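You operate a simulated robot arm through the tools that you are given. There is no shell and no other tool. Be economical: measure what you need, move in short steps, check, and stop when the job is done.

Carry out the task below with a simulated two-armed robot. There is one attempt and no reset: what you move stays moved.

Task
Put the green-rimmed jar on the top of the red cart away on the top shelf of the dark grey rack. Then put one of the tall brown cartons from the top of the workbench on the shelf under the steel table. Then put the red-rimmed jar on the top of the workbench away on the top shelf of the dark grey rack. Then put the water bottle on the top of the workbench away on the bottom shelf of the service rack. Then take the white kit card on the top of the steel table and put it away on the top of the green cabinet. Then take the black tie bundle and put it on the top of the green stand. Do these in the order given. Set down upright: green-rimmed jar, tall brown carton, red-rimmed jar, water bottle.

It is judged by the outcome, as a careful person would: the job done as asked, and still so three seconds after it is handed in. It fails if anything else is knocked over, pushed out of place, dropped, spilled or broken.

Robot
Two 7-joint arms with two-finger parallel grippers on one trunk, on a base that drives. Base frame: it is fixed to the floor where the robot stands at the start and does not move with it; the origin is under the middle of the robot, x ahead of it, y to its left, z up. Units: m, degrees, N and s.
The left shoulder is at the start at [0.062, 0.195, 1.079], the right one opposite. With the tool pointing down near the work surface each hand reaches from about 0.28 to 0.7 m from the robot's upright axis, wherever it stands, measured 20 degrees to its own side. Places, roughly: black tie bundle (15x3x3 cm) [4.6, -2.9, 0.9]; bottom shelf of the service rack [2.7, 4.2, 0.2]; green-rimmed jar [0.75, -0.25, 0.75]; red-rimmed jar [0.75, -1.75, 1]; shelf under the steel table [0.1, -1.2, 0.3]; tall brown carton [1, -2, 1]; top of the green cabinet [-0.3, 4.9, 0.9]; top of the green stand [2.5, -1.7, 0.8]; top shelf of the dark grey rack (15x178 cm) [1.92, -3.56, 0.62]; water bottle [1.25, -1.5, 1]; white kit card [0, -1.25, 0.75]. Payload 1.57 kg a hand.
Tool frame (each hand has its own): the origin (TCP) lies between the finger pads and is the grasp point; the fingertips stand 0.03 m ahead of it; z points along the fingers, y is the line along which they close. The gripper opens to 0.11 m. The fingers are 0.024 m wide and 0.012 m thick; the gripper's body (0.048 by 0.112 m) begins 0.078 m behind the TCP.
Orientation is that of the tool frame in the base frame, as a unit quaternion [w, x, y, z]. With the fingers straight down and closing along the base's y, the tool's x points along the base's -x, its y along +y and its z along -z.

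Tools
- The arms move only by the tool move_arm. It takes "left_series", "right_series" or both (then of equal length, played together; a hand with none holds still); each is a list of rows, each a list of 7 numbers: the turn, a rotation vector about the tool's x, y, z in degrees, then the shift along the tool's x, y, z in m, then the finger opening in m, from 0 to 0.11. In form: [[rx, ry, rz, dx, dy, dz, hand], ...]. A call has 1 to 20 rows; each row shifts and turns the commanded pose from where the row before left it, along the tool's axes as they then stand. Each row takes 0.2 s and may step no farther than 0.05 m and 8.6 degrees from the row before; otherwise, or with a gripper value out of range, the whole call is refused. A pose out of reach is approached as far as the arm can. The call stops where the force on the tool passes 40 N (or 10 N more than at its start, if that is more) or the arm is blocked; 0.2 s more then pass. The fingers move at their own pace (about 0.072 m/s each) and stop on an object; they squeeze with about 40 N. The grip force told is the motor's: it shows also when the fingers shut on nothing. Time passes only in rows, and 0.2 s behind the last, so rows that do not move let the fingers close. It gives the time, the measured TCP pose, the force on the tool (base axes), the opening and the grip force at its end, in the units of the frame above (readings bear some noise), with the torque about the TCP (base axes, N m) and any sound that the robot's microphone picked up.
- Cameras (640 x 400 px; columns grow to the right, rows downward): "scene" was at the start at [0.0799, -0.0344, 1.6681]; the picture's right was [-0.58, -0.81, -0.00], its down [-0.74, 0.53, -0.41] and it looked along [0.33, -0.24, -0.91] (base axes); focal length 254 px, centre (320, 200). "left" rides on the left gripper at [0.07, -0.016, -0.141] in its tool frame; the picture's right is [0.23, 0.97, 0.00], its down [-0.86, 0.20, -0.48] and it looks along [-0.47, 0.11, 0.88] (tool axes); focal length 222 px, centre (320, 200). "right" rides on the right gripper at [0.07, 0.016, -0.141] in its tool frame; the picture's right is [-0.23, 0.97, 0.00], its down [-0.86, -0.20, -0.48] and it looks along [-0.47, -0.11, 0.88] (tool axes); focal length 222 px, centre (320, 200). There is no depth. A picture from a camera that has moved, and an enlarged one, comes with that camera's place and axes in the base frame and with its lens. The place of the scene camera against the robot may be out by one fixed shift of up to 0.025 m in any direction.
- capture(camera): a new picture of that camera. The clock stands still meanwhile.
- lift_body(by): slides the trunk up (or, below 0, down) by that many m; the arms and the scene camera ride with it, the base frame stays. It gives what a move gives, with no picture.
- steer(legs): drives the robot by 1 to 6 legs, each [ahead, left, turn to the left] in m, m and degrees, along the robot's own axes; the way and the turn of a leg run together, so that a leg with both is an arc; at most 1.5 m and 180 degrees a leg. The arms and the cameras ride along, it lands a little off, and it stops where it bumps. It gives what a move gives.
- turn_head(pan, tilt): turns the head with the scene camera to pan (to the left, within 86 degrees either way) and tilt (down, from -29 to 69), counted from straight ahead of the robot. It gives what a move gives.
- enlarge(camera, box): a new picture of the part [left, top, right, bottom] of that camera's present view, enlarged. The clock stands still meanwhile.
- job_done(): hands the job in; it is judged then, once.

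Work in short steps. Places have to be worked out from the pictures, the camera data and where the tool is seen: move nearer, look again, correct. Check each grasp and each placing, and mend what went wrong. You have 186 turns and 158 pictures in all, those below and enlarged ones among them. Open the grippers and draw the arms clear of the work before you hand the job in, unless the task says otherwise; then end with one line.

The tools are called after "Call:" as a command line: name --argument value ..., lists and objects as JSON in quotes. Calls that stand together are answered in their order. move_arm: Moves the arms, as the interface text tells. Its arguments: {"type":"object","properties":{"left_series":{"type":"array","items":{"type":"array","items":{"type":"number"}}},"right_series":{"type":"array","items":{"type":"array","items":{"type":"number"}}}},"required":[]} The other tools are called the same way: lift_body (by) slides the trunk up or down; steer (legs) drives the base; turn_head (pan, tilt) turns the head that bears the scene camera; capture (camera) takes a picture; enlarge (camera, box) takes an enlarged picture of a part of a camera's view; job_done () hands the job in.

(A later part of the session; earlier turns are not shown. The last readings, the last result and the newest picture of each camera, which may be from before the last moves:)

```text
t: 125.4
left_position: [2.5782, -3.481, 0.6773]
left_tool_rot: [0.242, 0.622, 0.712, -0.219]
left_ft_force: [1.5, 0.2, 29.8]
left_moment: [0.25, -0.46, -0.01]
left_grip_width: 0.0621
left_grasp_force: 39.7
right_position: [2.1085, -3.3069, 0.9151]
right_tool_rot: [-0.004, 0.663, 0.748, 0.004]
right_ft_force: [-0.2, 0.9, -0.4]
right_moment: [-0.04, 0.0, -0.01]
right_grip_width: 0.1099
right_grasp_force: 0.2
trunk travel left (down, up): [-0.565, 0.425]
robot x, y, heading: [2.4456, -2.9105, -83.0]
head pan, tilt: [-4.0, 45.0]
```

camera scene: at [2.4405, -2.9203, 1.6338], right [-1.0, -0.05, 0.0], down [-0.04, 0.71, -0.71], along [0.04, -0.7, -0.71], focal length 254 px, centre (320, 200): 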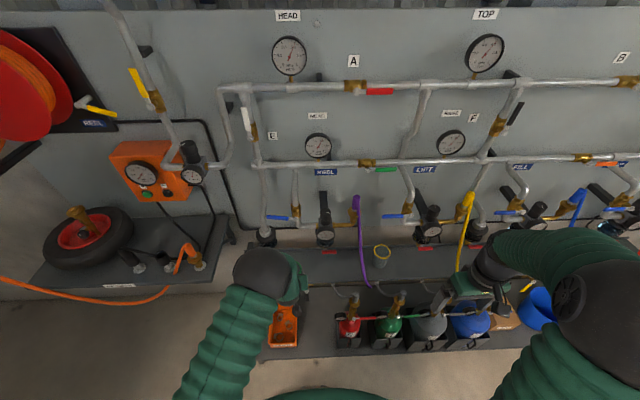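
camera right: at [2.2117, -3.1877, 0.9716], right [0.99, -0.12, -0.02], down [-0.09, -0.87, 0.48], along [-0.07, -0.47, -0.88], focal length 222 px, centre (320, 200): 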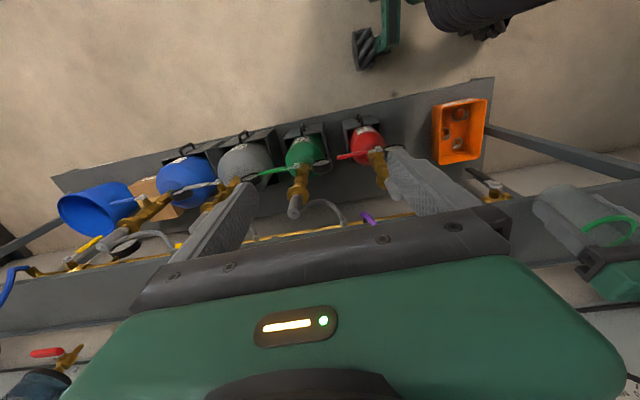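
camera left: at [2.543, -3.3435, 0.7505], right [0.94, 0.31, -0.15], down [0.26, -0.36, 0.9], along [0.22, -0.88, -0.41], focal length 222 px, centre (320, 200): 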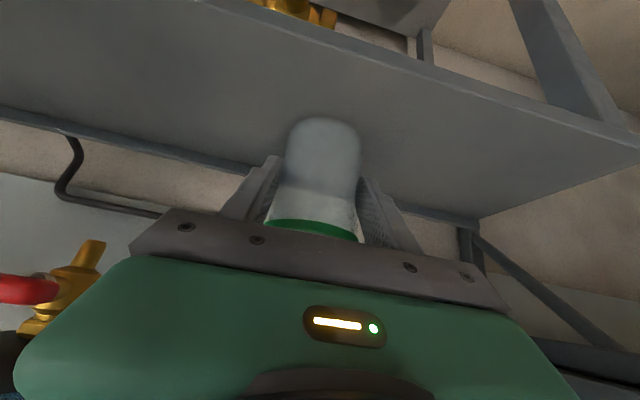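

Contact at 0.677 – the jar is standing. Open and withdraw along the fingers.

Call:
move_arm --left_series '[[0, 0, 0, -0.0012, 0, -0.0016, 0.03], [0, 0, 0, 0, 0, 0, 0.1], [0, 0, 0, 0, 0, 0, 0.1], [0, 0, 0, 0, 0, 0, 0.1], [0, 0, 0, 0, 0, -0.03, 0.1], [0, 0, 0, 0, 0, -0.03, 0.1], [0, 0, 0, 0, 0, -0.03, 0.1], [0, 0, 0, 0, 0, -0.03, 0.1], [0, 0, 0, 0, 0, -0.03, 0.1]]'

Call:
capture --camera "left"

```text
t: 127.4
left_position: [2.5687, -3.3883, 0.7941]
left_tool_rot: [0.24, 0.623, 0.713, -0.215]
left_ft_force: [-0.9, 0.6, -0.1]
left_moment: [-0.02, 0.0, 0.0]
left_grip_width: 0.1
left_grasp_force: 0.1
right_position: [2.1091, -3.3097, 0.9143]
right_tool_rot: [-0.006, 0.663, 0.749, 0.005]
right_ft_force: [0.1, 1.2, -0.2]
right_moment: [0.02, -0.04, 0.02]
right_grip_width: 0.11
right_grasp_force: 0.1
trunk travel left (down, up): [-0.565, 0.425]
robot x, y, heading: [2.4444, -2.9094, -83.0]
head pan, tilt: [-4.0, 45.0]
```

```text
100 pictures are left
camera left: at [2.534, -3.252, 0.8637], right [0.94, 0.31, -0.15], down [0.26, -0.35, 0.9], along [0.23, -0.88, -0.41], focal length 222 px, centre (320, 200)
```

left: 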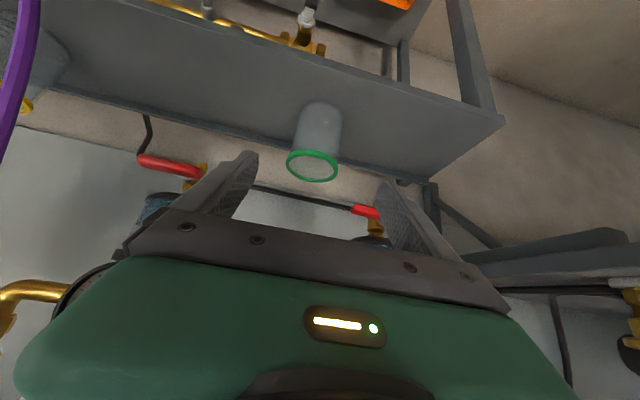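

Green-rimmed jar is standing well on the top shelf. Now locate the turned blue lever to restore it: back off a little, and view it from two trunk heights.

Call:
steer --legs '[[-0.15, 0, 0]]'

Call:
enlarge --camera "scene" --box '[220, 150, 420, 275]'

Call:
lift_body --by -0.35

Call:
turn_head --pan -4 --tilt 25

Call:
enlarge --camera "scene" --box '[220, 130, 420, 255]'

```text
t: 128.8
left_position: [2.551, -3.2407, 0.7925]
left_tool_rot: [0.239, 0.623, 0.714, -0.214]
left_ft_force: [1.0, 0.5, -0.3]
left_moment: [-0.02, 0.0, -0.02]
left_grip_width: 0.1
left_grasp_force: 0.1
right_position: [2.0916, -3.1609, 0.9138]
right_tool_rot: [-0.007, 0.663, 0.748, 0.006]
right_ft_force: [0.0, 0.1, 0.2]
right_moment: [-0.03, 0.02, -0.01]
right_grip_width: 0.11
right_grasp_force: 0.1
trunk travel left (down, up): [-0.565, 0.425]
robot x, y, heading: [2.4249, -2.7597, -82.8]
head pan, tilt: [-4.0, 45.0]
```

```text
3.20 times, centred on (320, 212) of scene
camera zoom: at [2.4322, -2.872, 1.5836], right [-1.0, -0.05, 0.0], down [-0.04, 0.71, -0.7], along [0.04, -0.7, -0.71], focal length 814 px, centre (320, 160)
```

zoom: 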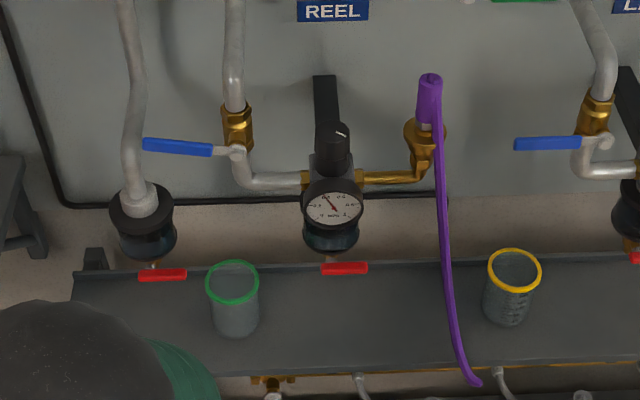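

```text
t: 132.2
left_position: [2.5515, -3.2391, 0.4436]
left_tool_rot: [0.239, 0.624, 0.713, -0.214]
left_ft_force: [0.2, 0.2, -0.6]
left_moment: [0.0, 0.0, 0.02]
left_grip_width: 0.1
left_grasp_force: 0.0
right_position: [2.0918, -3.1588, 0.5626]
right_tool_rot: [-0.006, 0.663, 0.749, 0.005]
right_ft_force: [-0.4, 0.2, 0.0]
right_moment: [0.0, -0.01, 0.01]
right_grip_width: 0.11
right_grasp_force: 0.0
trunk travel left (down, up): [-0.215, 0.775]
robot x, y, heading: [2.4296, -2.7584, -83.0]
head pan, tilt: [-4.0, 45.0]
```

```text
t: 133.0
left_position: [2.5508, -3.2397, 0.4442]
left_tool_rot: [0.24, 0.623, 0.714, -0.213]
left_ft_force: [0.9, 0.1, 1.0]
left_moment: [-0.01, -0.04, 0.0]
left_grip_width: 0.1001
left_grasp_force: 0.0
right_position: [2.0915, -3.1596, 0.5637]
right_tool_rot: [-0.005, 0.663, 0.749, 0.004]
right_ft_force: [0.3, 0.1, -0.3]
right_moment: [-0.02, 0.02, 0.0]
right_grip_width: 0.11
right_grasp_force: 0.1
trunk travel left (down, up): [-0.215, 0.775]
robot x, y, heading: [2.4279, -2.7588, -82.9]
head pan, tilt: [-4.0, 25.0]
```

```text
3.20 times, centred on (320, 192) of scene
camera zoom: at [2.4328, -2.8804, 1.2643], right [-1.0, -0.05, 0.0], down [-0.02, 0.42, -0.91], along [0.05, -0.9, -0.43], focal length 814 px, centre (320, 224)
```

zoom: 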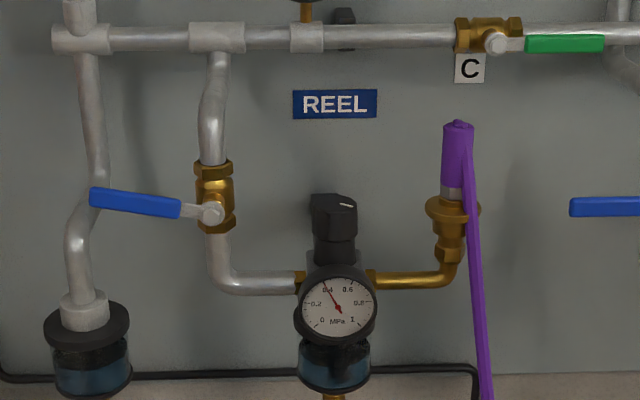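

Lever pivot at (2.5525,-3.465,0.993), tip at (2.642,-3.447,1.014); it originally pointed straight up. I raise the trunk again and tilt the closed left hand nearer horizontal as a poker.

Call:
lift_body --by 0.35

Call:
move_arm --left_series '[[0, -5, 0, 0, 0.01, 0, 0], [0, -5, 0, 0, 0.01, 0, 0], [0, -5, 0, 0, 0.01, 0, 0], [0, -5, 0, 0, 0.01, 0, 0], [0, 0, 0, 0, 0, 0, 0], [0, 0, 0, 0, 0, 0, 0], [0, 0, 0, 0, 0, 0, 0]]'

```text
t: 136.4
left_position: [2.5509, -3.2395, 0.7943]
left_tool_rot: [0.24, 0.623, 0.713, -0.214]
left_ft_force: [-0.3, -0.1, -0.3]
left_moment: [0.02, 0.03, -0.02]
left_grip_width: 0.0999
left_grasp_force: 0.1
right_position: [2.091, -3.1586, 0.9147]
right_tool_rot: [-0.005, 0.664, 0.748, 0.004]
right_ft_force: [0.0, 0.6, 0.1]
right_moment: [-0.01, 0.0, -0.01]
right_grip_width: 0.11
right_grasp_force: 0.0
trunk travel left (down, up): [-0.565, 0.425]
robot x, y, heading: [2.4238, -2.7608, -83.3]
head pan, tilt: [-4.0, 25.0]
```

```text
t: 138.0
left_position: [2.5908, -3.2331, 0.7937]
left_tool_rot: [0.361, 0.576, 0.661, -0.32]
left_ft_force: [0.7, 0.0, 0.2]
left_moment: [0.03, 0.03, -0.01]
left_grip_width: 0.0
left_grasp_force: 21.3
right_position: [2.0907, -3.1594, 0.9142]
right_tool_rot: [-0.006, 0.663, 0.749, 0.005]
right_ft_force: [1.2, -0.1, -0.6]
right_moment: [-0.01, 0.01, -0.06]
right_grip_width: 0.1099
right_grasp_force: 0.0
trunk travel left (down, up): [-0.565, 0.425]
robot x, y, heading: [2.4269, -2.7584, -83.1]
head pan, tilt: [-4.0, 25.0]
```

Tilt is 57°. Bring the closed fingertips to below the handle, still 10 cm in front of it.

Call:
move_arm --left_series '[[0, 0, 0, -0.043, 0.003, -0.002, 0], [0, 0, 0, -0.043, 0.003, -0.002, 0], [0, 0, 0, -0.043, 0.003, -0.002, 0], [0, 0, 0, -0.043, 0.002, -0.003, 0], [0, 0, 0, -0.043, 0.002, -0.003, 0], [0, 0, 0, 0, 0, 0, 0]]'

Call:
capture --camera "left"

Call:
capture --camera "scene"

```text
t: 139.4
left_position: [2.6206, -3.3376, 0.983]
left_tool_rot: [0.36, 0.576, 0.661, -0.319]
left_ft_force: [0.7, -0.9, 0.3]
left_moment: [0.02, -0.03, -0.01]
left_grip_width: 0.0
left_grasp_force: 21.6
right_position: [2.0909, -3.1597, 0.9132]
right_tool_rot: [-0.005, 0.664, 0.748, 0.006]
right_ft_force: [-0.4, 0.1, 0.1]
right_moment: [-0.01, -0.02, 0.01]
right_grip_width: 0.11
right_grasp_force: 0.1
trunk travel left (down, up): [-0.565, 0.425]
robot x, y, heading: [2.4252, -2.7622, -83.0]
head pan, tilt: [-4.0, 25.0]
```

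```text
97 pictures are left
camera left: at [2.5825, -3.185, 0.9999], right [0.95, 0.25, -0.2], down [0.21, -0.03, 0.98], along [0.24, -0.97, -0.08], focal length 222 px, centre (320, 200)
```

left: 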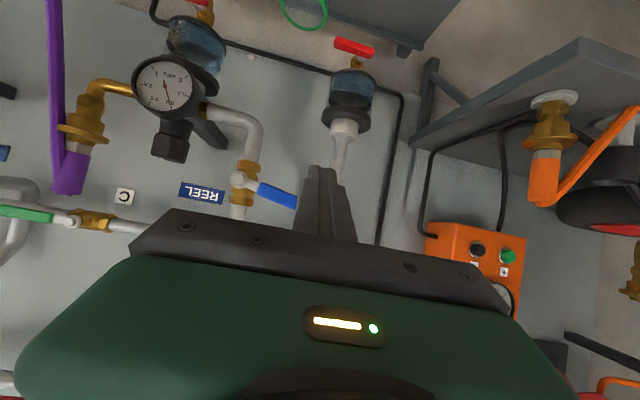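

```text
96 pictures are left
camera scene: at [2.4329, -2.8813, 1.6144], right [-1.0, -0.05, 0.0], down [-0.02, 0.42, -0.91], along [0.05, -0.9, -0.42], focal length 254 px, centre (320, 200)
```

scene: 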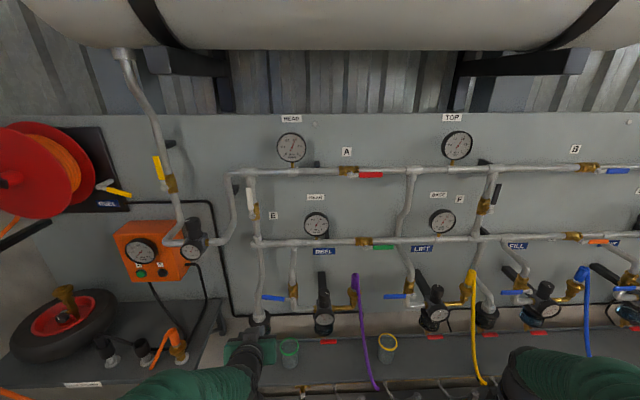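

Fingertips are right below the handle's line. Move in 0.097 m under the handle, then sweep it up along its arc to vertical.

Call:
move_arm --left_series '[[0, 0, 0, -0.0129, -0.0032, 0.0203, 0], [0, 0, 0, -0.0129, -0.0032, 0.0203, 0], [0, 0, 0, -0.0129, -0.0032, 0.0203, 0], [0, 0, 0, -0.0129, -0.0032, 0.0203, 0], [0, 0, 0, 0, 0, 0, 0]]'

Call:
enlarge --camera "scene" --box '[200, 220, 400, 345]'

Call:
capture --camera "left"

```text
t: 140.6
left_position: [2.6186, -3.4295, 0.9826]
left_tool_rot: [0.359, 0.576, 0.661, -0.319]
left_ft_force: [-0.1, 18.2, -5.9]
left_moment: [0.12, -0.05, -0.15]
left_grip_width: 0.0
left_grasp_force: 20.5
right_position: [2.0908, -3.1578, 0.9147]
right_tool_rot: [-0.005, 0.663, 0.748, 0.004]
right_ft_force: [0.6, 0.4, 0.5]
right_moment: [0.03, 0.01, 0.02]
right_grip_width: 0.1101
right_grasp_force: 0.2
trunk travel left (down, up): [-0.565, 0.425]
robot x, y, heading: [2.4244, -2.76, -83.2]
head pan, tilt: [-4.0, 25.0]
```

```text
3.20 times, centred on (300, 282) of scene
camera zoom: at [2.4339, -2.877, 1.6146], right [-1.0, -0.05, 0.0], down [-0.02, 0.42, -0.91], along [0.05, -0.91, -0.42], focal length 814 px, centre (384, -64)
```

zoom: 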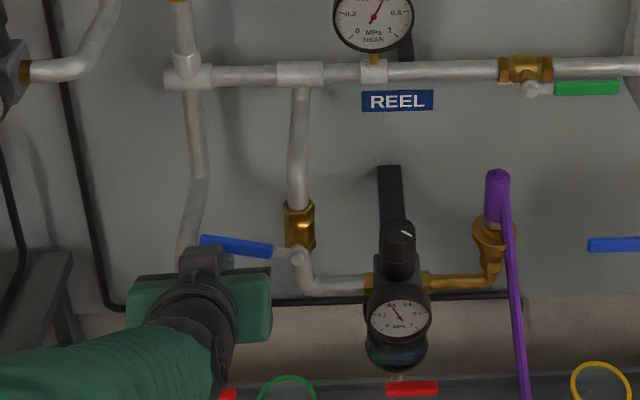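

```text
94 pictures are left
camera left: at [2.5814, -3.2785, 0.9992], right [0.95, 0.25, -0.2], down [0.21, -0.03, 0.98], along [0.24, -0.97, -0.08], focal length 222 px, centre (320, 200)
```

left: 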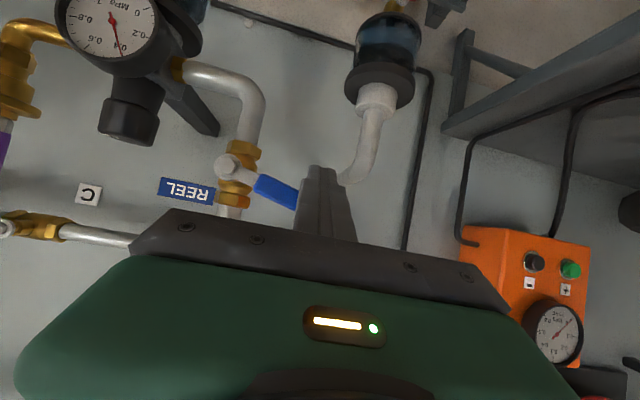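

There is light contact (18 N), likely finger against the handle's underside/front. Ease back 4 mm and sweep upward along the arc.

Call:
move_arm --left_series '[[0, 0, 0, 0.002, 0, -0.004, 0], [0, 0, 0, -0.01, 0, -0.0063, 0], [0, 0, 0, -0.0099, 0, -0.0063, 0], [0, 0, 0, -0.0151, -0.0013, -0.0098, 0], [0, 0, 0, -0.0135, -0.0058, -0.0095, 0], [0, 0, 0, -0.0119, -0.0101, -0.0092, 0], [0, 0, 0, 0, 0, 0, 0]]'

Call:
capture --camera "left"

Call:
enlarge --camera "scene" --box '[200, 220, 400, 345]'

```text
t: 142.4
left_position: [2.6434, -3.4277, 1.0632]
left_tool_rot: [0.373, 0.551, 0.678, -0.313]
left_ft_force: [0.0, 0.2, 0.0]
left_moment: [-0.01, -0.02, 0.0]
left_grip_width: 0.0
left_grasp_force: 21.3
right_position: [2.0913, -3.1596, 0.9146]
right_tool_rot: [-0.007, 0.664, 0.748, 0.004]
right_ft_force: [-0.5, 0.4, 0.3]
right_moment: [-0.01, -0.02, 0.03]
right_grip_width: 0.1099
right_grasp_force: 0.1
trunk travel left (down, up): [-0.565, 0.425]
robot x, y, heading: [2.4254, -2.7638, -83.3]
head pan, tilt: [-4.0, 25.0]
stopped in row 7 (left hand): the arm was blocked; the commanded pose is now the measured one
```

```text
93 pictures are left
camera left: at [2.5958, -3.2787, 1.0774], right [0.93, 0.31, -0.21], down [0.22, 0.0, 0.98], along [0.3, -0.95, -0.07], focal length 222 px, centre (320, 200)
```

left: 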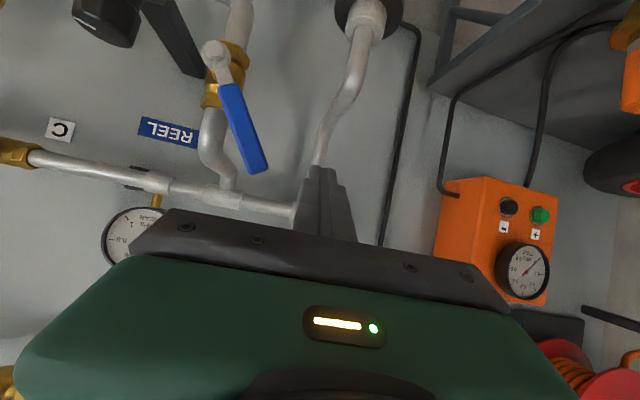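

```text
3.20 times, centred on (300, 282) of scene
camera zoom: at [2.4331, -2.8812, 1.6142], right [-1.0, -0.05, 0.0], down [-0.02, 0.42, -0.91], along [0.05, -0.9, -0.42], focal length 814 px, centre (384, -64)
```

zoom: 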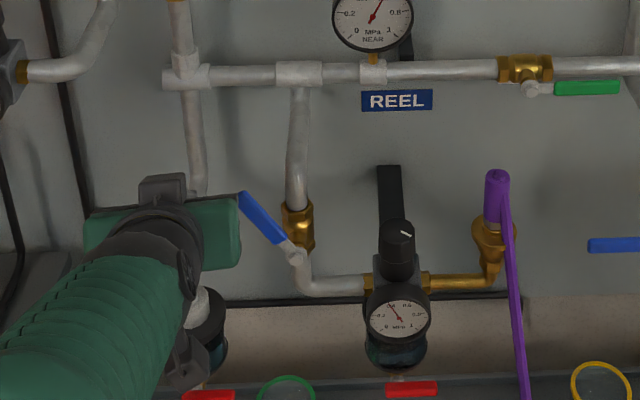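

The lever is now about 55° up, and the finger sits to its left. Push sideways (toward -x) to bring it to vertical.

Call:
move_arm --left_series '[[0, 0, 0, 0.0017, -0.0143, -0.0024, 0], [0, 0, 0, 0.0017, -0.0143, -0.0024, 0], [0, 0, 0, 0.0017, -0.0143, -0.0024, 0], [0, 0, 0, 0.0017, -0.0143, -0.0024, 0], [0, 0, 0, 0.0017, -0.0143, -0.0024, 0], [0, 0, 0, 0, 0, 0, 0]]'

Call:
capture --camera "left"

Call:
enlarge --camera "scene" --box '[200, 220, 400, 345]'

```text
t: 143.2
left_position: [2.7217, -3.4203, 1.1006]
left_tool_rot: [0.4, 0.469, 0.723, -0.311]
left_ft_force: [-0.3, 0.1, 0.6]
left_moment: [0.02, -0.01, 0.02]
left_grip_width: 0.0002
left_grasp_force: 21.8
right_position: [2.0925, -3.1584, 0.9158]
right_tool_rot: [-0.005, 0.664, 0.748, 0.003]
right_ft_force: [1.1, 0.2, -0.4]
right_moment: [-0.02, 0.05, 0.01]
right_grip_width: 0.1102
right_grasp_force: 0.0
trunk travel left (down, up): [-0.565, 0.425]
robot x, y, heading: [2.4295, -2.7609, -83.2]
head pan, tilt: [-4.0, 25.0]
stopped in row 3 (left hand): the arm was blocked; the commanded pose is now the measured one
```

```text
91 pictures are left
camera left: at [2.6492, -3.2804, 1.1091], right [0.85, 0.46, -0.27], down [0.25, 0.1, 0.96], along [0.47, -0.88, -0.03], focal length 222 px, centre (320, 200)
```

left: 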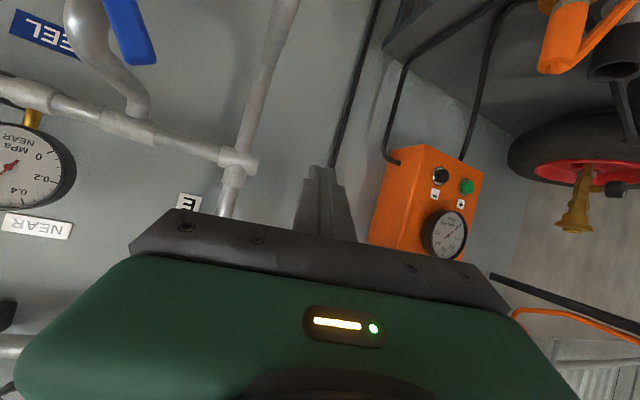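

```text
3.20 times, centred on (300, 282) of scene
camera zoom: at [2.4342, -2.8807, 1.6143], right [-1.0, -0.05, 0.0], down [-0.02, 0.42, -0.91], along [0.05, -0.9, -0.42], focal length 814 px, centre (384, -64)
```

zoom: 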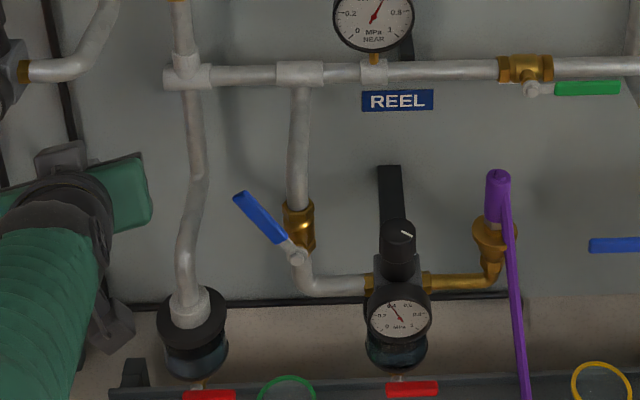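

The arm drifts at its joint limits; instead I push by driving: lower the trunk 4 cm so the tip is at handle height, then side-step right with the arm held.

Call:
lift_body --by -0.04

Call:
steer --legs '[[-0.004, -0.1, 0]]'

Call:
enlarge --camera "scene" --box '[200, 220, 400, 345]'

Call:
capture --camera "left"

```text
t: 144.0
left_position: [2.7155, -3.4191, 1.0646]
left_tool_rot: [0.399, 0.469, 0.721, -0.318]
left_ft_force: [-0.7, 0.1, 0.4]
left_moment: [0.02, 0.01, 0.0]
left_grip_width: 0.0001
left_grasp_force: 21.5
right_position: [2.0905, -3.1572, 0.8735]
right_tool_rot: [-0.005, 0.663, 0.748, 0.003]
right_ft_force: [-0.7, -0.7, -0.5]
right_moment: [0.01, 0.02, -0.04]
right_grip_width: 0.11
right_grasp_force: 0.0
trunk travel left (down, up): [-0.525, 0.465]
robot x, y, heading: [2.4292, -2.7617, -83.1]
head pan, tilt: [-4.0, 25.0]
```

```text
t: 145.2
left_position: [2.6472, -3.425, 1.0609]
left_tool_rot: [0.395, 0.46, 0.728, -0.319]
left_ft_force: [2.9, 1.5, -0.4]
left_moment: [0.0, 0.17, -0.27]
left_grip_width: 0.0001
left_grasp_force: 21.0
right_position: [2.0077, -3.1646, 0.8814]
right_tool_rot: [-0.01, 0.662, 0.749, -0.003]
right_ft_force: [1.3, -0.6, 0.2]
right_moment: [0.02, 0.11, 0.02]
right_grip_width: 0.11
right_grasp_force: 0.0
trunk travel left (down, up): [-0.525, 0.465]
robot x, y, heading: [2.3304, -2.7687, -83.2]
head pan, tilt: [-4.0, 25.0]
```

```text
3.20 times, centred on (300, 282) of scene
camera zoom: at [2.3658, -2.8855, 1.574], right [-1.0, -0.05, 0.02], down [-0.04, 0.42, -0.91], along [0.04, -0.91, -0.42], focal length 814 px, centre (384, -64)
```

zoom: 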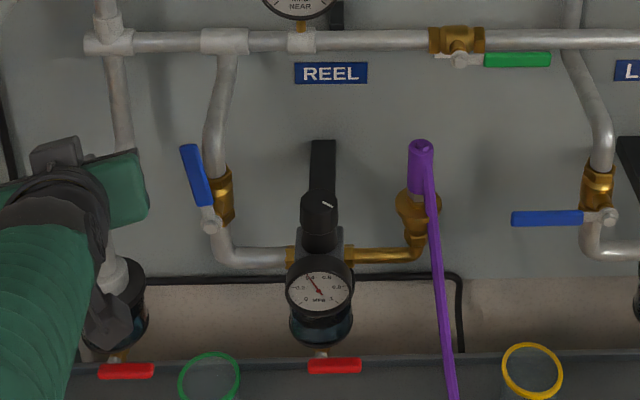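

```text
88 pictures are left
camera left: at [2.5735, -3.2858, 1.0698], right [0.84, 0.46, -0.29], down [0.27, 0.11, 0.96], along [0.47, -0.88, -0.03], focal length 222 px, centre (320, 200)
```

left: 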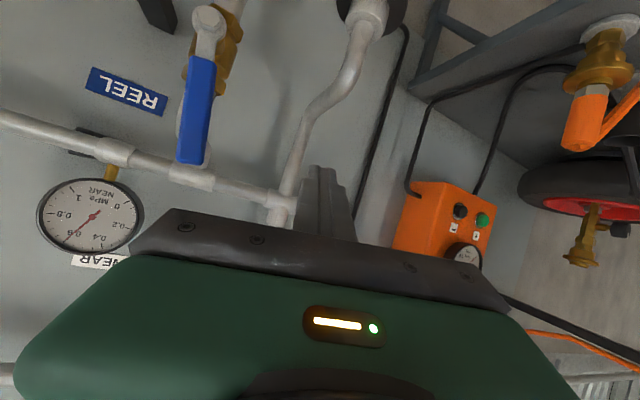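

Lever is now ~80° up. My finger rests against the pipe; back off 3 cm, side-step past it, then come in beside the handle.

Call:
steer --legs '[[-0.035, 0, 0], [0, -0.05, 0], [0.04, 0, 0]]'

Call:
capture --camera "left"

```text
t: 147.0
left_position: [2.5591, -3.4318, 1.0755]
left_tool_rot: [0.413, 0.464, 0.719, -0.312]
left_ft_force: [9.5, 14.2, 15.7]
left_moment: [0.06, -0.22, 0.3]
left_grip_width: 0.0001
left_grasp_force: 20.9
right_position: [1.9278, -3.1723, 0.8705]
right_tool_rot: [0.002, 0.663, 0.749, 0.006]
right_ft_force: [-0.6, 0.2, -1.0]
right_moment: [0.01, -0.07, 0.03]
right_grip_width: 0.1103
right_grasp_force: 0.0
trunk travel left (down, up): [-0.525, 0.465]
robot x, y, heading: [2.2769, -2.7788, -83.2]
head pan, tilt: [-4.0, 25.0]
```

```text
87 pictures are left
camera left: at [2.4853, -3.2935, 1.0804], right [0.85, 0.46, -0.26], down [0.23, 0.12, 0.96], along [0.47, -0.88, 0.0], focal length 222 px, centre (320, 200)
```

left: 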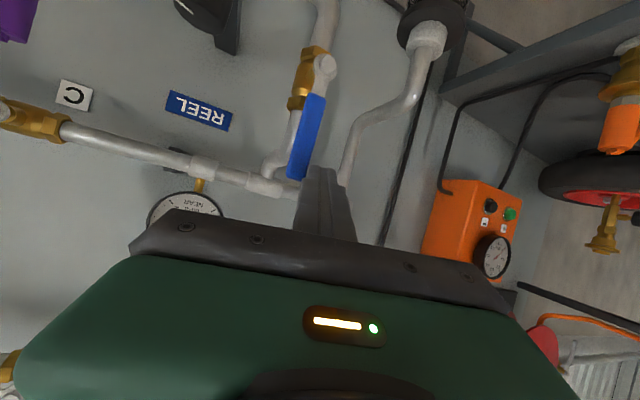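

Call:
enlarge --camera "scene" --box '[160, 200, 360, 325]'

```text
3.20 times, centred on (260, 262) of scene
camera zoom: at [2.2556, -2.8918, 1.5749], right [-1.0, -0.05, -0.02], down [0.0, 0.42, -0.91], along [0.05, -0.91, -0.42], focal length 814 px, centre (512, 0)
```

zoom: 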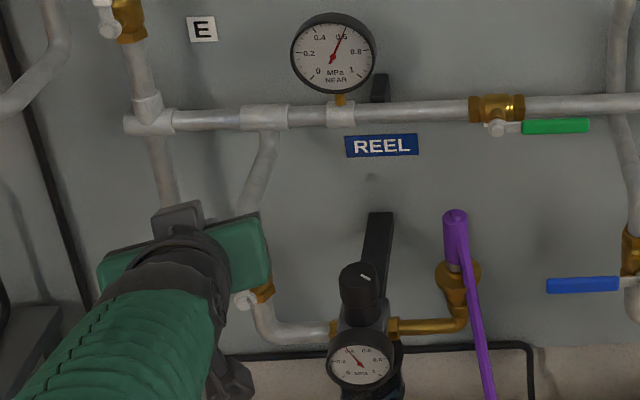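

Computed from this view the handle is vertical again (pivot x 2.546, tip x 2.547). Retreat straight back and verify.

Call:
steer --legs '[[-0.25, 0.0, 0]]'

Call:
enlarge --camera "scene" --box '[160, 180, 420, 342]'

```text
t: 148.8
left_position: [2.5551, -3.1902, 1.0667]
left_tool_rot: [0.403, 0.462, 0.725, -0.315]
left_ft_force: [0.4, 0.3, -0.7]
left_moment: [-0.03, 0.0, -0.05]
left_grip_width: 0.0001
left_grasp_force: 21.0
right_position: [1.9186, -2.9298, 0.8777]
right_tool_rot: [-0.007, 0.663, 0.748, 0.001]
right_ft_force: [0.1, -0.5, -1.3]
right_moment: [-0.03, 0.04, 0.03]
right_grip_width: 0.1098
right_grasp_force: 0.2
trunk travel left (down, up): [-0.525, 0.465]
robot x, y, heading: [2.2499, -2.5336, -83.0]
head pan, tilt: [-4.0, 25.0]
```

```text
2.46 times, centred on (290, 261) of scene
camera zoom: at [2.2633, -2.654, 1.5743], right [-1.0, -0.05, 0.01], down [-0.03, 0.42, -0.91], along [0.05, -0.9, -0.42], focal length 626 px, centre (394, 50)
```

zoom: 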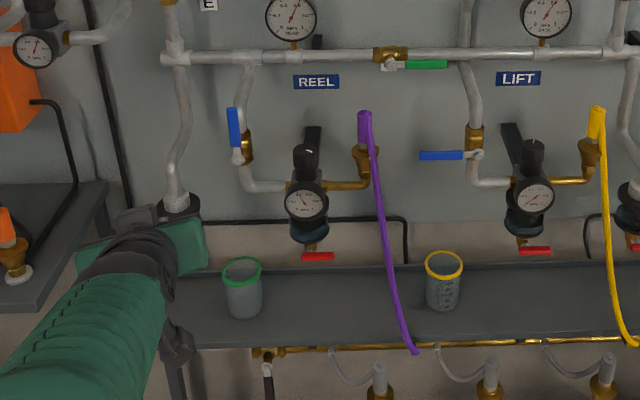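

Lever restored, jar stands. Now fold the left hand in and drive round to the bench's south end for the carton.

Call:
move_arm --left_series '[[0, 5, 0, 0.018, 0.011, -0.034, 0.05], [0, 5, 0, 0.018, 0.011, -0.034, 0.11], [0, 5, 0, 0.014, 0.008, -0.03, 0.11], [0, 5, 0, 0.01, 0.006, -0.03, 0.11], [0, 5, 0, 0.01, 0.004, -0.03, 0.11], [0, 0, 0, 0, 0, 0, 0.11]]'

Call:
lift_body --by 0.2

Call:
steer --legs '[[0, 0, -91], [1.4, 0.28, 0], [0, 0, -85]]'

Call:
turn_head --pan 0 --tilt 35

Call:
capture --camera "scene"

```text
t: 149.5
left_position: [2.6873, -3.0728, 1.0581]
left_tool_rot: [0.386, 0.398, 0.808, -0.2]
left_ft_force: [0.9, 0.3, -0.5]
left_moment: [0.01, 0.03, -0.06]
left_grip_width: 0.0836
left_grasp_force: 0.0
right_position: [1.9195, -2.9283, 0.8809]
right_tool_rot: [-0.007, 0.663, 0.748, 0.0]
right_ft_force: [0.6, -1.0, 0.8]
right_moment: [-0.04, 0.04, 0.03]
right_grip_width: 0.1101
right_grasp_force: 0.0
trunk travel left (down, up): [-0.525, 0.465]
robot x, y, heading: [2.2475, -2.532, -83.2]
head pan, tilt: [-4.0, 25.0]
stopped in row 3 (left hand): the arm was blocked; the commanded pose is now the measured one
```

```text
t: 151.7
left_position: [2.6769, -3.0749, 1.2572]
left_tool_rot: [0.385, 0.402, 0.806, -0.2]
left_ft_force: [0.1, 0.3, -0.2]
left_moment: [-0.01, -0.02, 0.03]
left_grip_width: 0.1098
left_grasp_force: 0.1
right_position: [1.9151, -2.9281, 1.0768]
right_tool_rot: [-0.004, 0.663, 0.749, 0.002]
right_ft_force: [0.1, 0.3, -0.2]
right_moment: [0.0, 0.04, 0.0]
right_grip_width: 0.1102
right_grasp_force: 0.1
trunk travel left (down, up): [-0.725, 0.265]
robot x, y, heading: [2.2503, -2.5329, -83.0]
head pan, tilt: [-4.0, 25.0]
```

```text
t: 166.3
left_position: [0.3939, -2.4725, 1.257]
left_tool_rot: [-0.183, 0.824, -0.364, -0.394]
left_ft_force: [-0.7, 0.5, 0.0]
left_moment: [0.03, 0.0, 0.01]
left_grip_width: 0.1098
left_grasp_force: 0.0
right_position: [1.1659, -2.5505, 1.0775]
right_tool_rot: [0.002, 0.778, -0.628, 0.006]
right_ft_force: [-0.7, -0.1, -0.1]
right_moment: [0.0, 0.01, 0.0]
right_grip_width: 0.1103
right_grasp_force: 0.1
trunk travel left (down, up): [-0.725, 0.265]
robot x, y, heading: [0.8691, -2.9735, 102.2]
head pan, tilt: [-4.0, 25.0]
```

```text
t: 167.0
left_position: [0.3934, -2.4739, 1.2574]
left_tool_rot: [-0.183, 0.823, -0.365, -0.394]
left_ft_force: [0.4, 0.4, 1.2]
left_moment: [-0.01, 0.04, -0.01]
left_grip_width: 0.1101
left_grasp_force: 0.1
right_position: [1.167, -2.5514, 1.0776]
right_tool_rot: [0.001, 0.778, -0.629, 0.004]
right_ft_force: [-0.4, -0.5, 0.5]
right_moment: [0.02, 0.01, 0.02]
right_grip_width: 0.11
right_grasp_force: 0.0
trunk travel left (down, up): [-0.725, 0.265]
robot x, y, heading: [0.8704, -2.9753, 102.2]
head pan, tilt: [0.0, 35.0]
```

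```text
84 pictures are left
camera scene: at [0.8435, -2.8519, 1.7587], right [0.98, 0.21, 0.0], down [0.12, -0.56, -0.82], along [-0.17, 0.8, -0.57], focal length 254 px, centre (320, 200)
```

scene: 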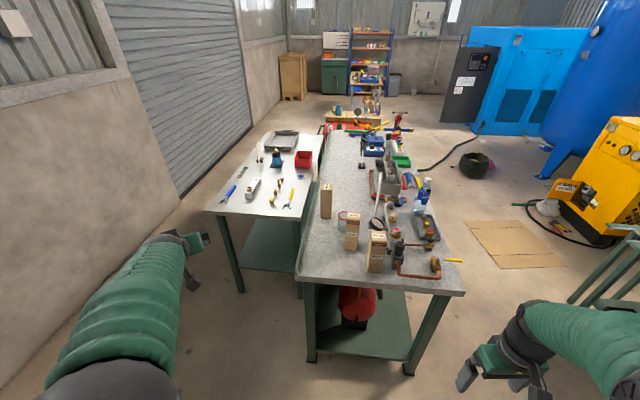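

Clear view: carton C nearest at about (0.93,-2.06). I approach the bench end, aligned with it.

Call:
steer --legs '[[0.28, 0, -4]]'

Call:
turn_head --pan 0 --tilt 45

Call:
enlarge --camera "scene" --box '[240, 80, 480, 230]'

Call:
capture --camera "right"

```text
t: 168.9
left_position: [0.381, -2.1717, 1.2569]
left_tool_rot: [-0.197, 0.81, -0.392, -0.388]
left_ft_force: [0.0, -0.7, -0.8]
left_moment: [0.0, -0.02, 0.0]
left_grip_width: 0.1098
left_grasp_force: 0.1
right_position: [1.1466, -2.2987, 1.0782]
right_tool_rot: [0.0, 0.756, -0.654, 0.004]
right_ft_force: [0.2, 0.4, 0.4]
right_moment: [0.01, 0.02, 0.02]
right_grip_width: 0.11
right_grasp_force: 0.2
trunk travel left (down, up): [-0.725, 0.265]
robot x, y, heading: [0.8196, -2.6971, 97.9]
head pan, tilt: [0.0, 35.0]
```

```text
t: 169.7
left_position: [0.3805, -2.1685, 1.2575]
left_tool_rot: [-0.196, 0.811, -0.392, -0.387]
left_ft_force: [-0.5, 0.0, -1.1]
left_moment: [-0.01, -0.01, -0.01]
left_grip_width: 0.1097
left_grasp_force: 0.0
right_position: [1.1464, -2.2985, 1.0771]
right_tool_rot: [0.001, 0.756, -0.655, 0.005]
right_ft_force: [-0.1, 0.2, 0.2]
right_moment: [0.0, -0.04, -0.02]
right_grip_width: 0.1099
right_grasp_force: 0.1
trunk travel left (down, up): [-0.725, 0.265]
robot x, y, heading: [0.8228, -2.6955, 98.4]
head pan, tilt: [0.0, 45.0]
```

```text
2.67 times, centred on (360, 155) of scene
camera zoom: at [0.8032, -2.5821, 1.7439], right [0.99, 0.14, 0.0], down [0.1, -0.7, -0.71], along [-0.1, 0.7, -0.71], focal length 678 px, centre (213, 320)
```

zoom: 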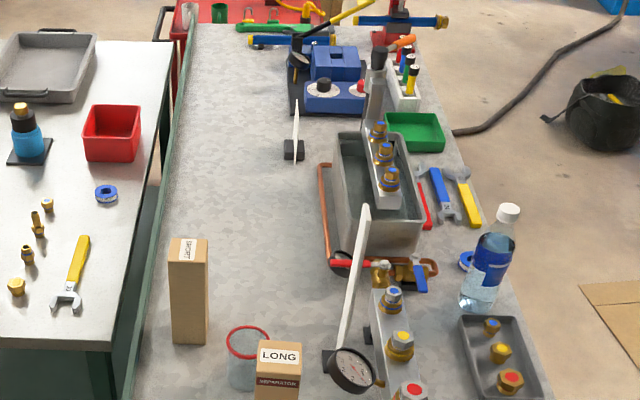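

```text
82 pictures are left
camera right: at [1.1393, -2.3673, 1.2176], right [-1.0, 0.09, -0.01], down [0.07, 0.88, 0.47], along [0.05, 0.47, -0.88], focal length 222 px, centre (320, 200)
```

right: 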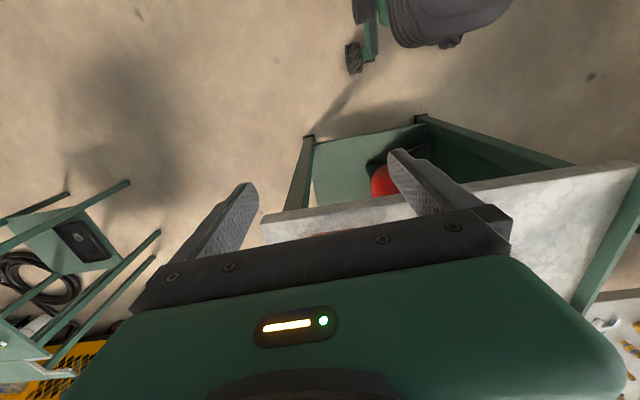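

Need the nearest carton in view; zoom lower.

Call:
enlarge --camera "scene" --box '[250, 150, 450, 275]'

```text
3.20 times, centred on (350, 212) of scene
camera zoom: at [0.8032, -2.5821, 1.7439], right [0.99, 0.14, 0.0], down [0.1, -0.7, -0.71], along [-0.1, 0.7, -0.71], focal length 814 px, centre (224, 160)
```

zoom: 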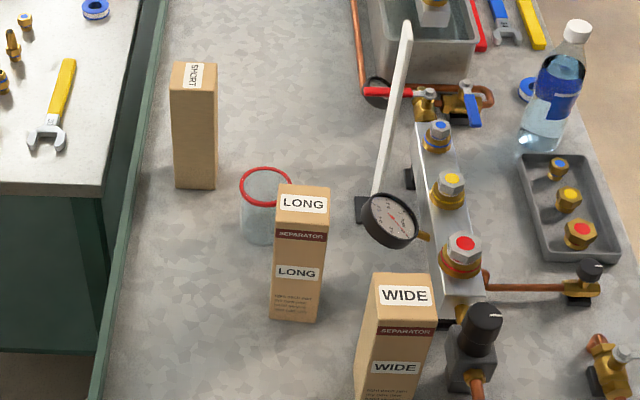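

Three cartons (SHORT, LONG, WIDE). LONG, at about (0.812,-1.985), height ~0.18, is best: I'll grip it horizontally from the front with the right hand, approaching along azimuth ≈86° to clear WIDE. Position the robot and bring the right hand in front.

Call:
steer --legs '[[0.08, 0.15, 0], [0, 0, -12.4]]'

Call:
lift_body --by -0.1

Call:
move_arm --right_series '[[0, 0, 0, 0, 0.04, 0, 0.085], [0, 0, 0, 0, 0.04, 0, 0.085], [0, 0, 0, 0, 0.04, 0, 0.085], [0, 0, 0, 0, 0.04, 0, 0.085], [0, 0, 0, 0, 0.04, 0, 0.085], [0, 0, 0, 0, 0.04, 0, 0.085], [0, 0, 0, -0.03, 0.02, 0, 0.085], [0, -6, 0, -0.02, 0, 0, 0.085], [0, -6, 0, -0.01, 0, 0, 0.085], [0, -6, 0, 0, 0, 0, 0.085], [0, -6, 0, 0, 0, 0, 0.085], [0, -6, 0, 0, 0, 0, 0.085], [0, -6, 0, 0, 0, 0, 0.085], [0, 0, 0, 0, 0, 0, 0.085]]'

```text
t: 171.9
left_position: [0.3593, -2.0249, 1.2596]
left_tool_rot: [-0.238, 0.76, -0.482, -0.365]
left_ft_force: [1.0, -1.0, 0.5]
left_moment: [-0.02, 0.05, 0.0]
left_grip_width: 0.1103
left_grasp_force: 0.0
right_position: [1.0751, -2.3241, 1.0766]
right_tool_rot: [-0.003, -0.676, 0.737, -0.002]
right_ft_force: [0.0, -0.9, 0.0]
right_moment: [-0.01, 0.04, -0.01]
right_grip_width: 0.1098
right_grasp_force: 0.0
trunk travel left (down, up): [-0.725, 0.265]
robot x, y, heading: [0.6661, -2.641, 85.0]
head pan, tilt: [0.0, 45.0]
```

```text
t: 173.2
left_position: [0.3531, -2.0263, 1.1575]
left_tool_rot: [-0.24, 0.761, -0.482, -0.362]
left_ft_force: [1.4, -0.1, -0.6]
left_moment: [0.0, 0.0, -0.02]
left_grip_width: 0.1101
left_grasp_force: 0.0
right_position: [1.0694, -2.3254, 0.9782]
right_tool_rot: [-0.001, -0.676, 0.737, -0.005]
right_ft_force: [0.2, 0.4, 0.5]
right_moment: [-0.07, 0.01, -0.01]
right_grip_width: 0.1095
right_grasp_force: 0.0
trunk travel left (down, up): [-0.625, 0.365]
robot x, y, heading: [0.662, -2.6413, 85.1]
head pan, tilt: [0.0, 45.0]
```

```text
t: 176.2
left_position: [0.352, -2.0271, 1.1574]
left_tool_rot: [-0.24, 0.761, -0.481, -0.363]
left_ft_force: [-0.1, 0.4, -0.6]
left_moment: [0.0, -0.03, 0.03]
left_grip_width: 0.1098
left_grasp_force: 0.0
right_position: [0.8154, -2.2361, 0.9783]
right_tool_rot: [0.211, -0.649, 0.709, 0.176]
right_ft_force: [0.2, 1.3, -0.1]
right_moment: [0.01, 0.0, 0.04]
right_grip_width: 0.0848
right_grasp_force: 0.1
right hand out of reach, approached as far as the arm can: row 13
trunk travel left (down, up): [-0.625, 0.365]
robot x, y, heading: [0.6626, -2.6432, 85.2]
head pan, tilt: [0.0, 45.0]
```

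Tilt stalled at 32° with the arm folded; move forward first, then tilt the rest.

Call:
move_arm --right_series '[[0, 0, 0, -0.04, 0.0064, 0.005, 0.085], [0, 0, 0, -0.04, 0.0064, 0.005, 0.085], [0, 0, 0, -0.04, 0.0064, 0.005, 0.085], [0, -5, 0, 0, 0, 0, 0.085], [0, -5, 0, 0, 0, 0, 0.085], [0, -5, 0, 0, 0, 0, 0.085], [0, -5, 0, 0, 0, 0, 0.085], [0, -5, 0, 0, 0, 0, 0.085], [0, 0, 0, 0, 0, 0, 0.085]]'

Call:
capture --camera "right"

Call:
enlarge --camera "scene" --box '[270, 150, 470, 275]'

```text
t: 178.2
left_position: [0.3506, -2.0255, 1.1571]
left_tool_rot: [-0.24, 0.761, -0.481, -0.362]
left_ft_force: [-1.4, 0.8, 0.6]
left_moment: [0.0, 0.0, -0.02]
left_grip_width: 0.1101
left_grasp_force: 0.2
right_position: [0.8123, -2.125, 1.027]
right_tool_rot: [0.346, -0.603, 0.66, 0.285]
right_ft_force: [0.7, -1.0, 0.3]
right_moment: [0.02, -0.04, 0.01]
right_grip_width: 0.0852
right_grasp_force: 0.1
right hand out of reach, approached as far as the arm can: row 6
trunk travel left (down, up): [-0.625, 0.365]
robot x, y, heading: [0.6621, -2.6384, 85.0]
head pan, tilt: [0.0, 45.0]
```

```text
80 pictures are left
camera right: at [0.7777, -2.2769, 1.0535], right [-0.96, 0.24, 0.14], down [0.17, 0.11, 0.98], along [0.22, 0.96, -0.15], focal length 222 px, centre (320, 200)
```

right: 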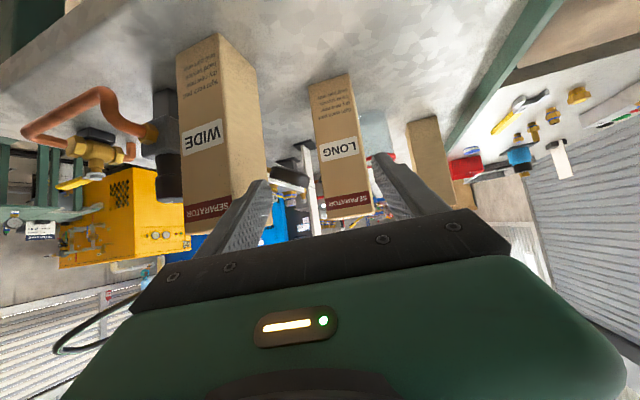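

```text
3.20 times, centred on (370, 212) of scene
camera zoom: at [0.6698, -2.5238, 1.6438], right [1.0, -0.08, 0.0], down [-0.06, -0.71, -0.71], along [0.06, 0.7, -0.71], focal length 814 px, centre (160, 160)
```

zoom: 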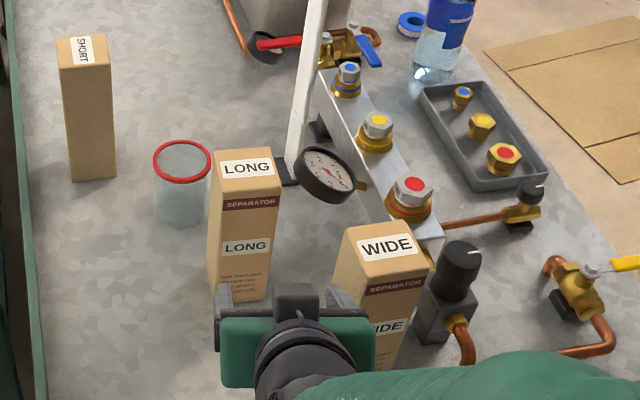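

Tilt is 53° and LONG lies between the fingers. Advance 0.14 m around it (shifting slightly left).

Call:
move_arm --right_series '[[0, 0, 0, -0.01, 0.0054, 0.027, 0.085], [0, 0, 0, -0.01, 0.0054, 0.027, 0.085], [0, 0, 0, -0.01, 0.0054, 0.027, 0.085], [0, 0, 0, -0.01, 0.0054, 0.027, 0.085], [0, 0, 0, -0.005, 0.0027, 0.013, 0.085], [0, 0, 0, 0, 0, 0, 0.085]]'

Call:
capture --camera "right"

Call:
enlarge --camera "scene" --box '[270, 150, 470, 275]'

```text
t: 179.7
left_position: [0.3517, -2.0266, 1.158]
left_tool_rot: [-0.241, 0.761, -0.482, -0.362]
left_ft_force: [0.4, 0.8, -1.0]
left_moment: [0.01, -0.02, 0.02]
left_grip_width: 0.1101
left_grasp_force: 0.0
right_position: [0.8034, -2.0007, 0.9914]
right_tool_rot: [0.346, -0.603, 0.66, 0.286]
right_ft_force: [0.6, -0.2, -0.5]
right_moment: [0.04, 0.03, -0.03]
right_grip_width: 0.0853
right_grasp_force: 0.1
trunk travel left (down, up): [-0.625, 0.365]
robot x, y, heading: [0.6658, -2.6399, 85.3]
head pan, tilt: [0.0, 45.0]
```

```text
78 pictures are left
camera right: at [0.7699, -2.152, 1.0176], right [-0.96, 0.24, 0.14], down [0.17, 0.11, 0.98], along [0.22, 0.96, -0.15], focal length 222 px, centre (320, 200)
```

right: 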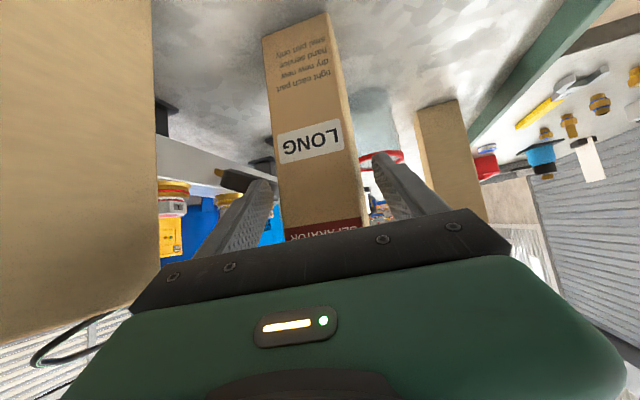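

```text
3.20 times, centred on (370, 212) of scene
camera zoom: at [0.67, -2.5239, 1.6439], right [1.0, -0.08, 0.0], down [-0.06, -0.71, -0.71], along [0.06, 0.7, -0.71], focal length 814 px, centre (160, 160)
```

zoom: 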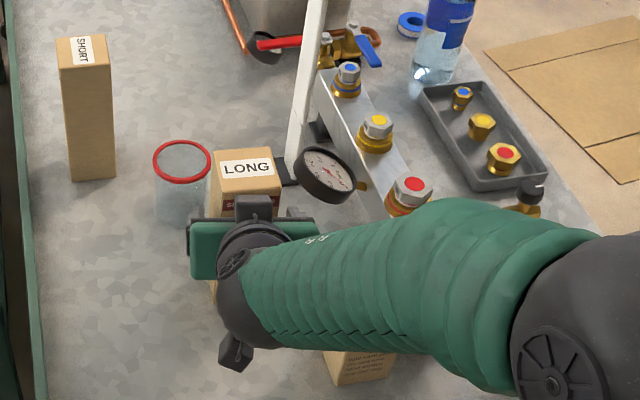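

Centred. Advance 2 cm more and close.

Call:
move_arm --right_series '[[0, 0, 0, -0.01, 0.002, 0.014, 0.085], [0, 0, 0, 0, 0, 0, 0.03], [0, 0, 0, 0, 0, 0, 0.03], [0, 0, 0, 0, 0, 0, 0.03], [0, 0, 0, 0, 0, 0, 0.03]]'

```text
t: 180.8
left_position: [0.3521, -2.0259, 1.1576]
left_tool_rot: [-0.241, 0.761, -0.482, -0.362]
left_ft_force: [-0.2, 0.3, -0.6]
left_moment: [-0.01, 0.01, 0.0]
left_grip_width: 0.1099
left_grasp_force: 0.0
right_position: [0.8034, -1.9825, 0.9902]
right_tool_rot: [0.345, -0.603, 0.66, 0.285]
right_ft_force: [0.0, -0.5, -0.8]
right_moment: [-0.05, 0.02, 0.0]
right_grip_width: 0.06
right_grasp_force: 40.5
trunk travel left (down, up): [-0.625, 0.365]
robot x, y, heading: [0.6643, -2.6411, 85.2]
head pan, tilt: [0.0, 45.0]
```

Gripped (0.060 wide). Lift with the trunk, then back away from the bench.

Call:
lift_body --by 0.22

Call:
steer --legs '[[-0.3, 0, 0]]'

Call:
turn_head --pan 20 --tilt 40

Call:
capture --camera "scene"

```text
t: 183.2
left_position: [0.3509, -2.0247, 1.3765]
left_tool_rot: [-0.239, 0.762, -0.481, -0.362]
left_ft_force: [-0.1, 0.4, -0.8]
left_moment: [0.02, 0.0, -0.01]
left_grip_width: 0.1099
left_grasp_force: 0.0
right_position: [0.8049, -1.9829, 1.2099]
right_tool_rot: [0.345, -0.604, 0.66, 0.285]
right_ft_force: [0.9, 1.1, -4.0]
right_moment: [-0.04, 0.01, 0.01]
right_grip_width: 0.0598
right_grasp_force: 39.8
trunk travel left (down, up): [-0.845, 0.145]
robot x, y, heading: [0.6633, -2.6428, 85.0]
head pan, tilt: [0.0, 45.0]
```

```text
t: 185.2
left_position: [0.3249, -2.3225, 1.3755]
left_tool_rot: [-0.239, 0.762, -0.482, -0.362]
left_ft_force: [0.2, 0.0, 0.1]
left_moment: [0.0, -0.04, -0.01]
left_grip_width: 0.1099
left_grasp_force: 0.2
right_position: [0.7773, -2.2796, 1.2087]
right_tool_rot: [0.345, -0.604, 0.66, 0.285]
right_ft_force: [-0.8, -0.7, -3.0]
right_moment: [-0.06, 0.01, 0.03]
right_grip_width: 0.06
right_grasp_force: 40.3
trunk travel left (down, up): [-0.845, 0.145]
robot x, y, heading: [0.6416, -2.9448, 85.6]
head pan, tilt: [0.0, 45.0]
```

```text
t: 186.1
left_position: [0.3244, -2.3293, 1.3781]
left_tool_rot: [-0.24, 0.762, -0.48, -0.363]
left_ft_force: [-0.2, 0.2, 0.0]
left_moment: [0.02, 0.0, 0.0]
left_grip_width: 0.1098
left_grasp_force: 0.1
right_position: [0.7776, -2.2846, 1.2111]
right_tool_rot: [0.346, -0.603, 0.659, 0.287]
right_ft_force: [-0.1, -0.2, -3.1]
right_moment: [-0.06, 0.02, 0.01]
right_grip_width: 0.0598
right_grasp_force: 40.1
trunk travel left (down, up): [-0.845, 0.145]
robot x, y, heading: [0.6411, -2.9419, 85.2]
head pan, tilt: [20.0, 40.0]
```

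```text
76 pictures are left
camera scene: at [0.6161, -2.821, 1.871], right [0.96, 0.27, 0.0], down [0.17, -0.62, -0.76], along [-0.2, 0.74, -0.65], focal length 254 px, centre (320, 200)
```

scene: 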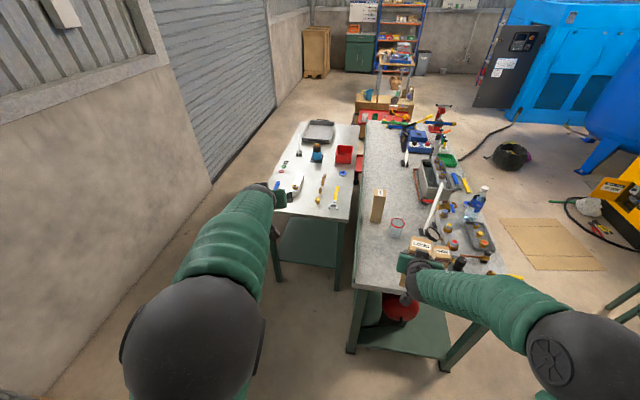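

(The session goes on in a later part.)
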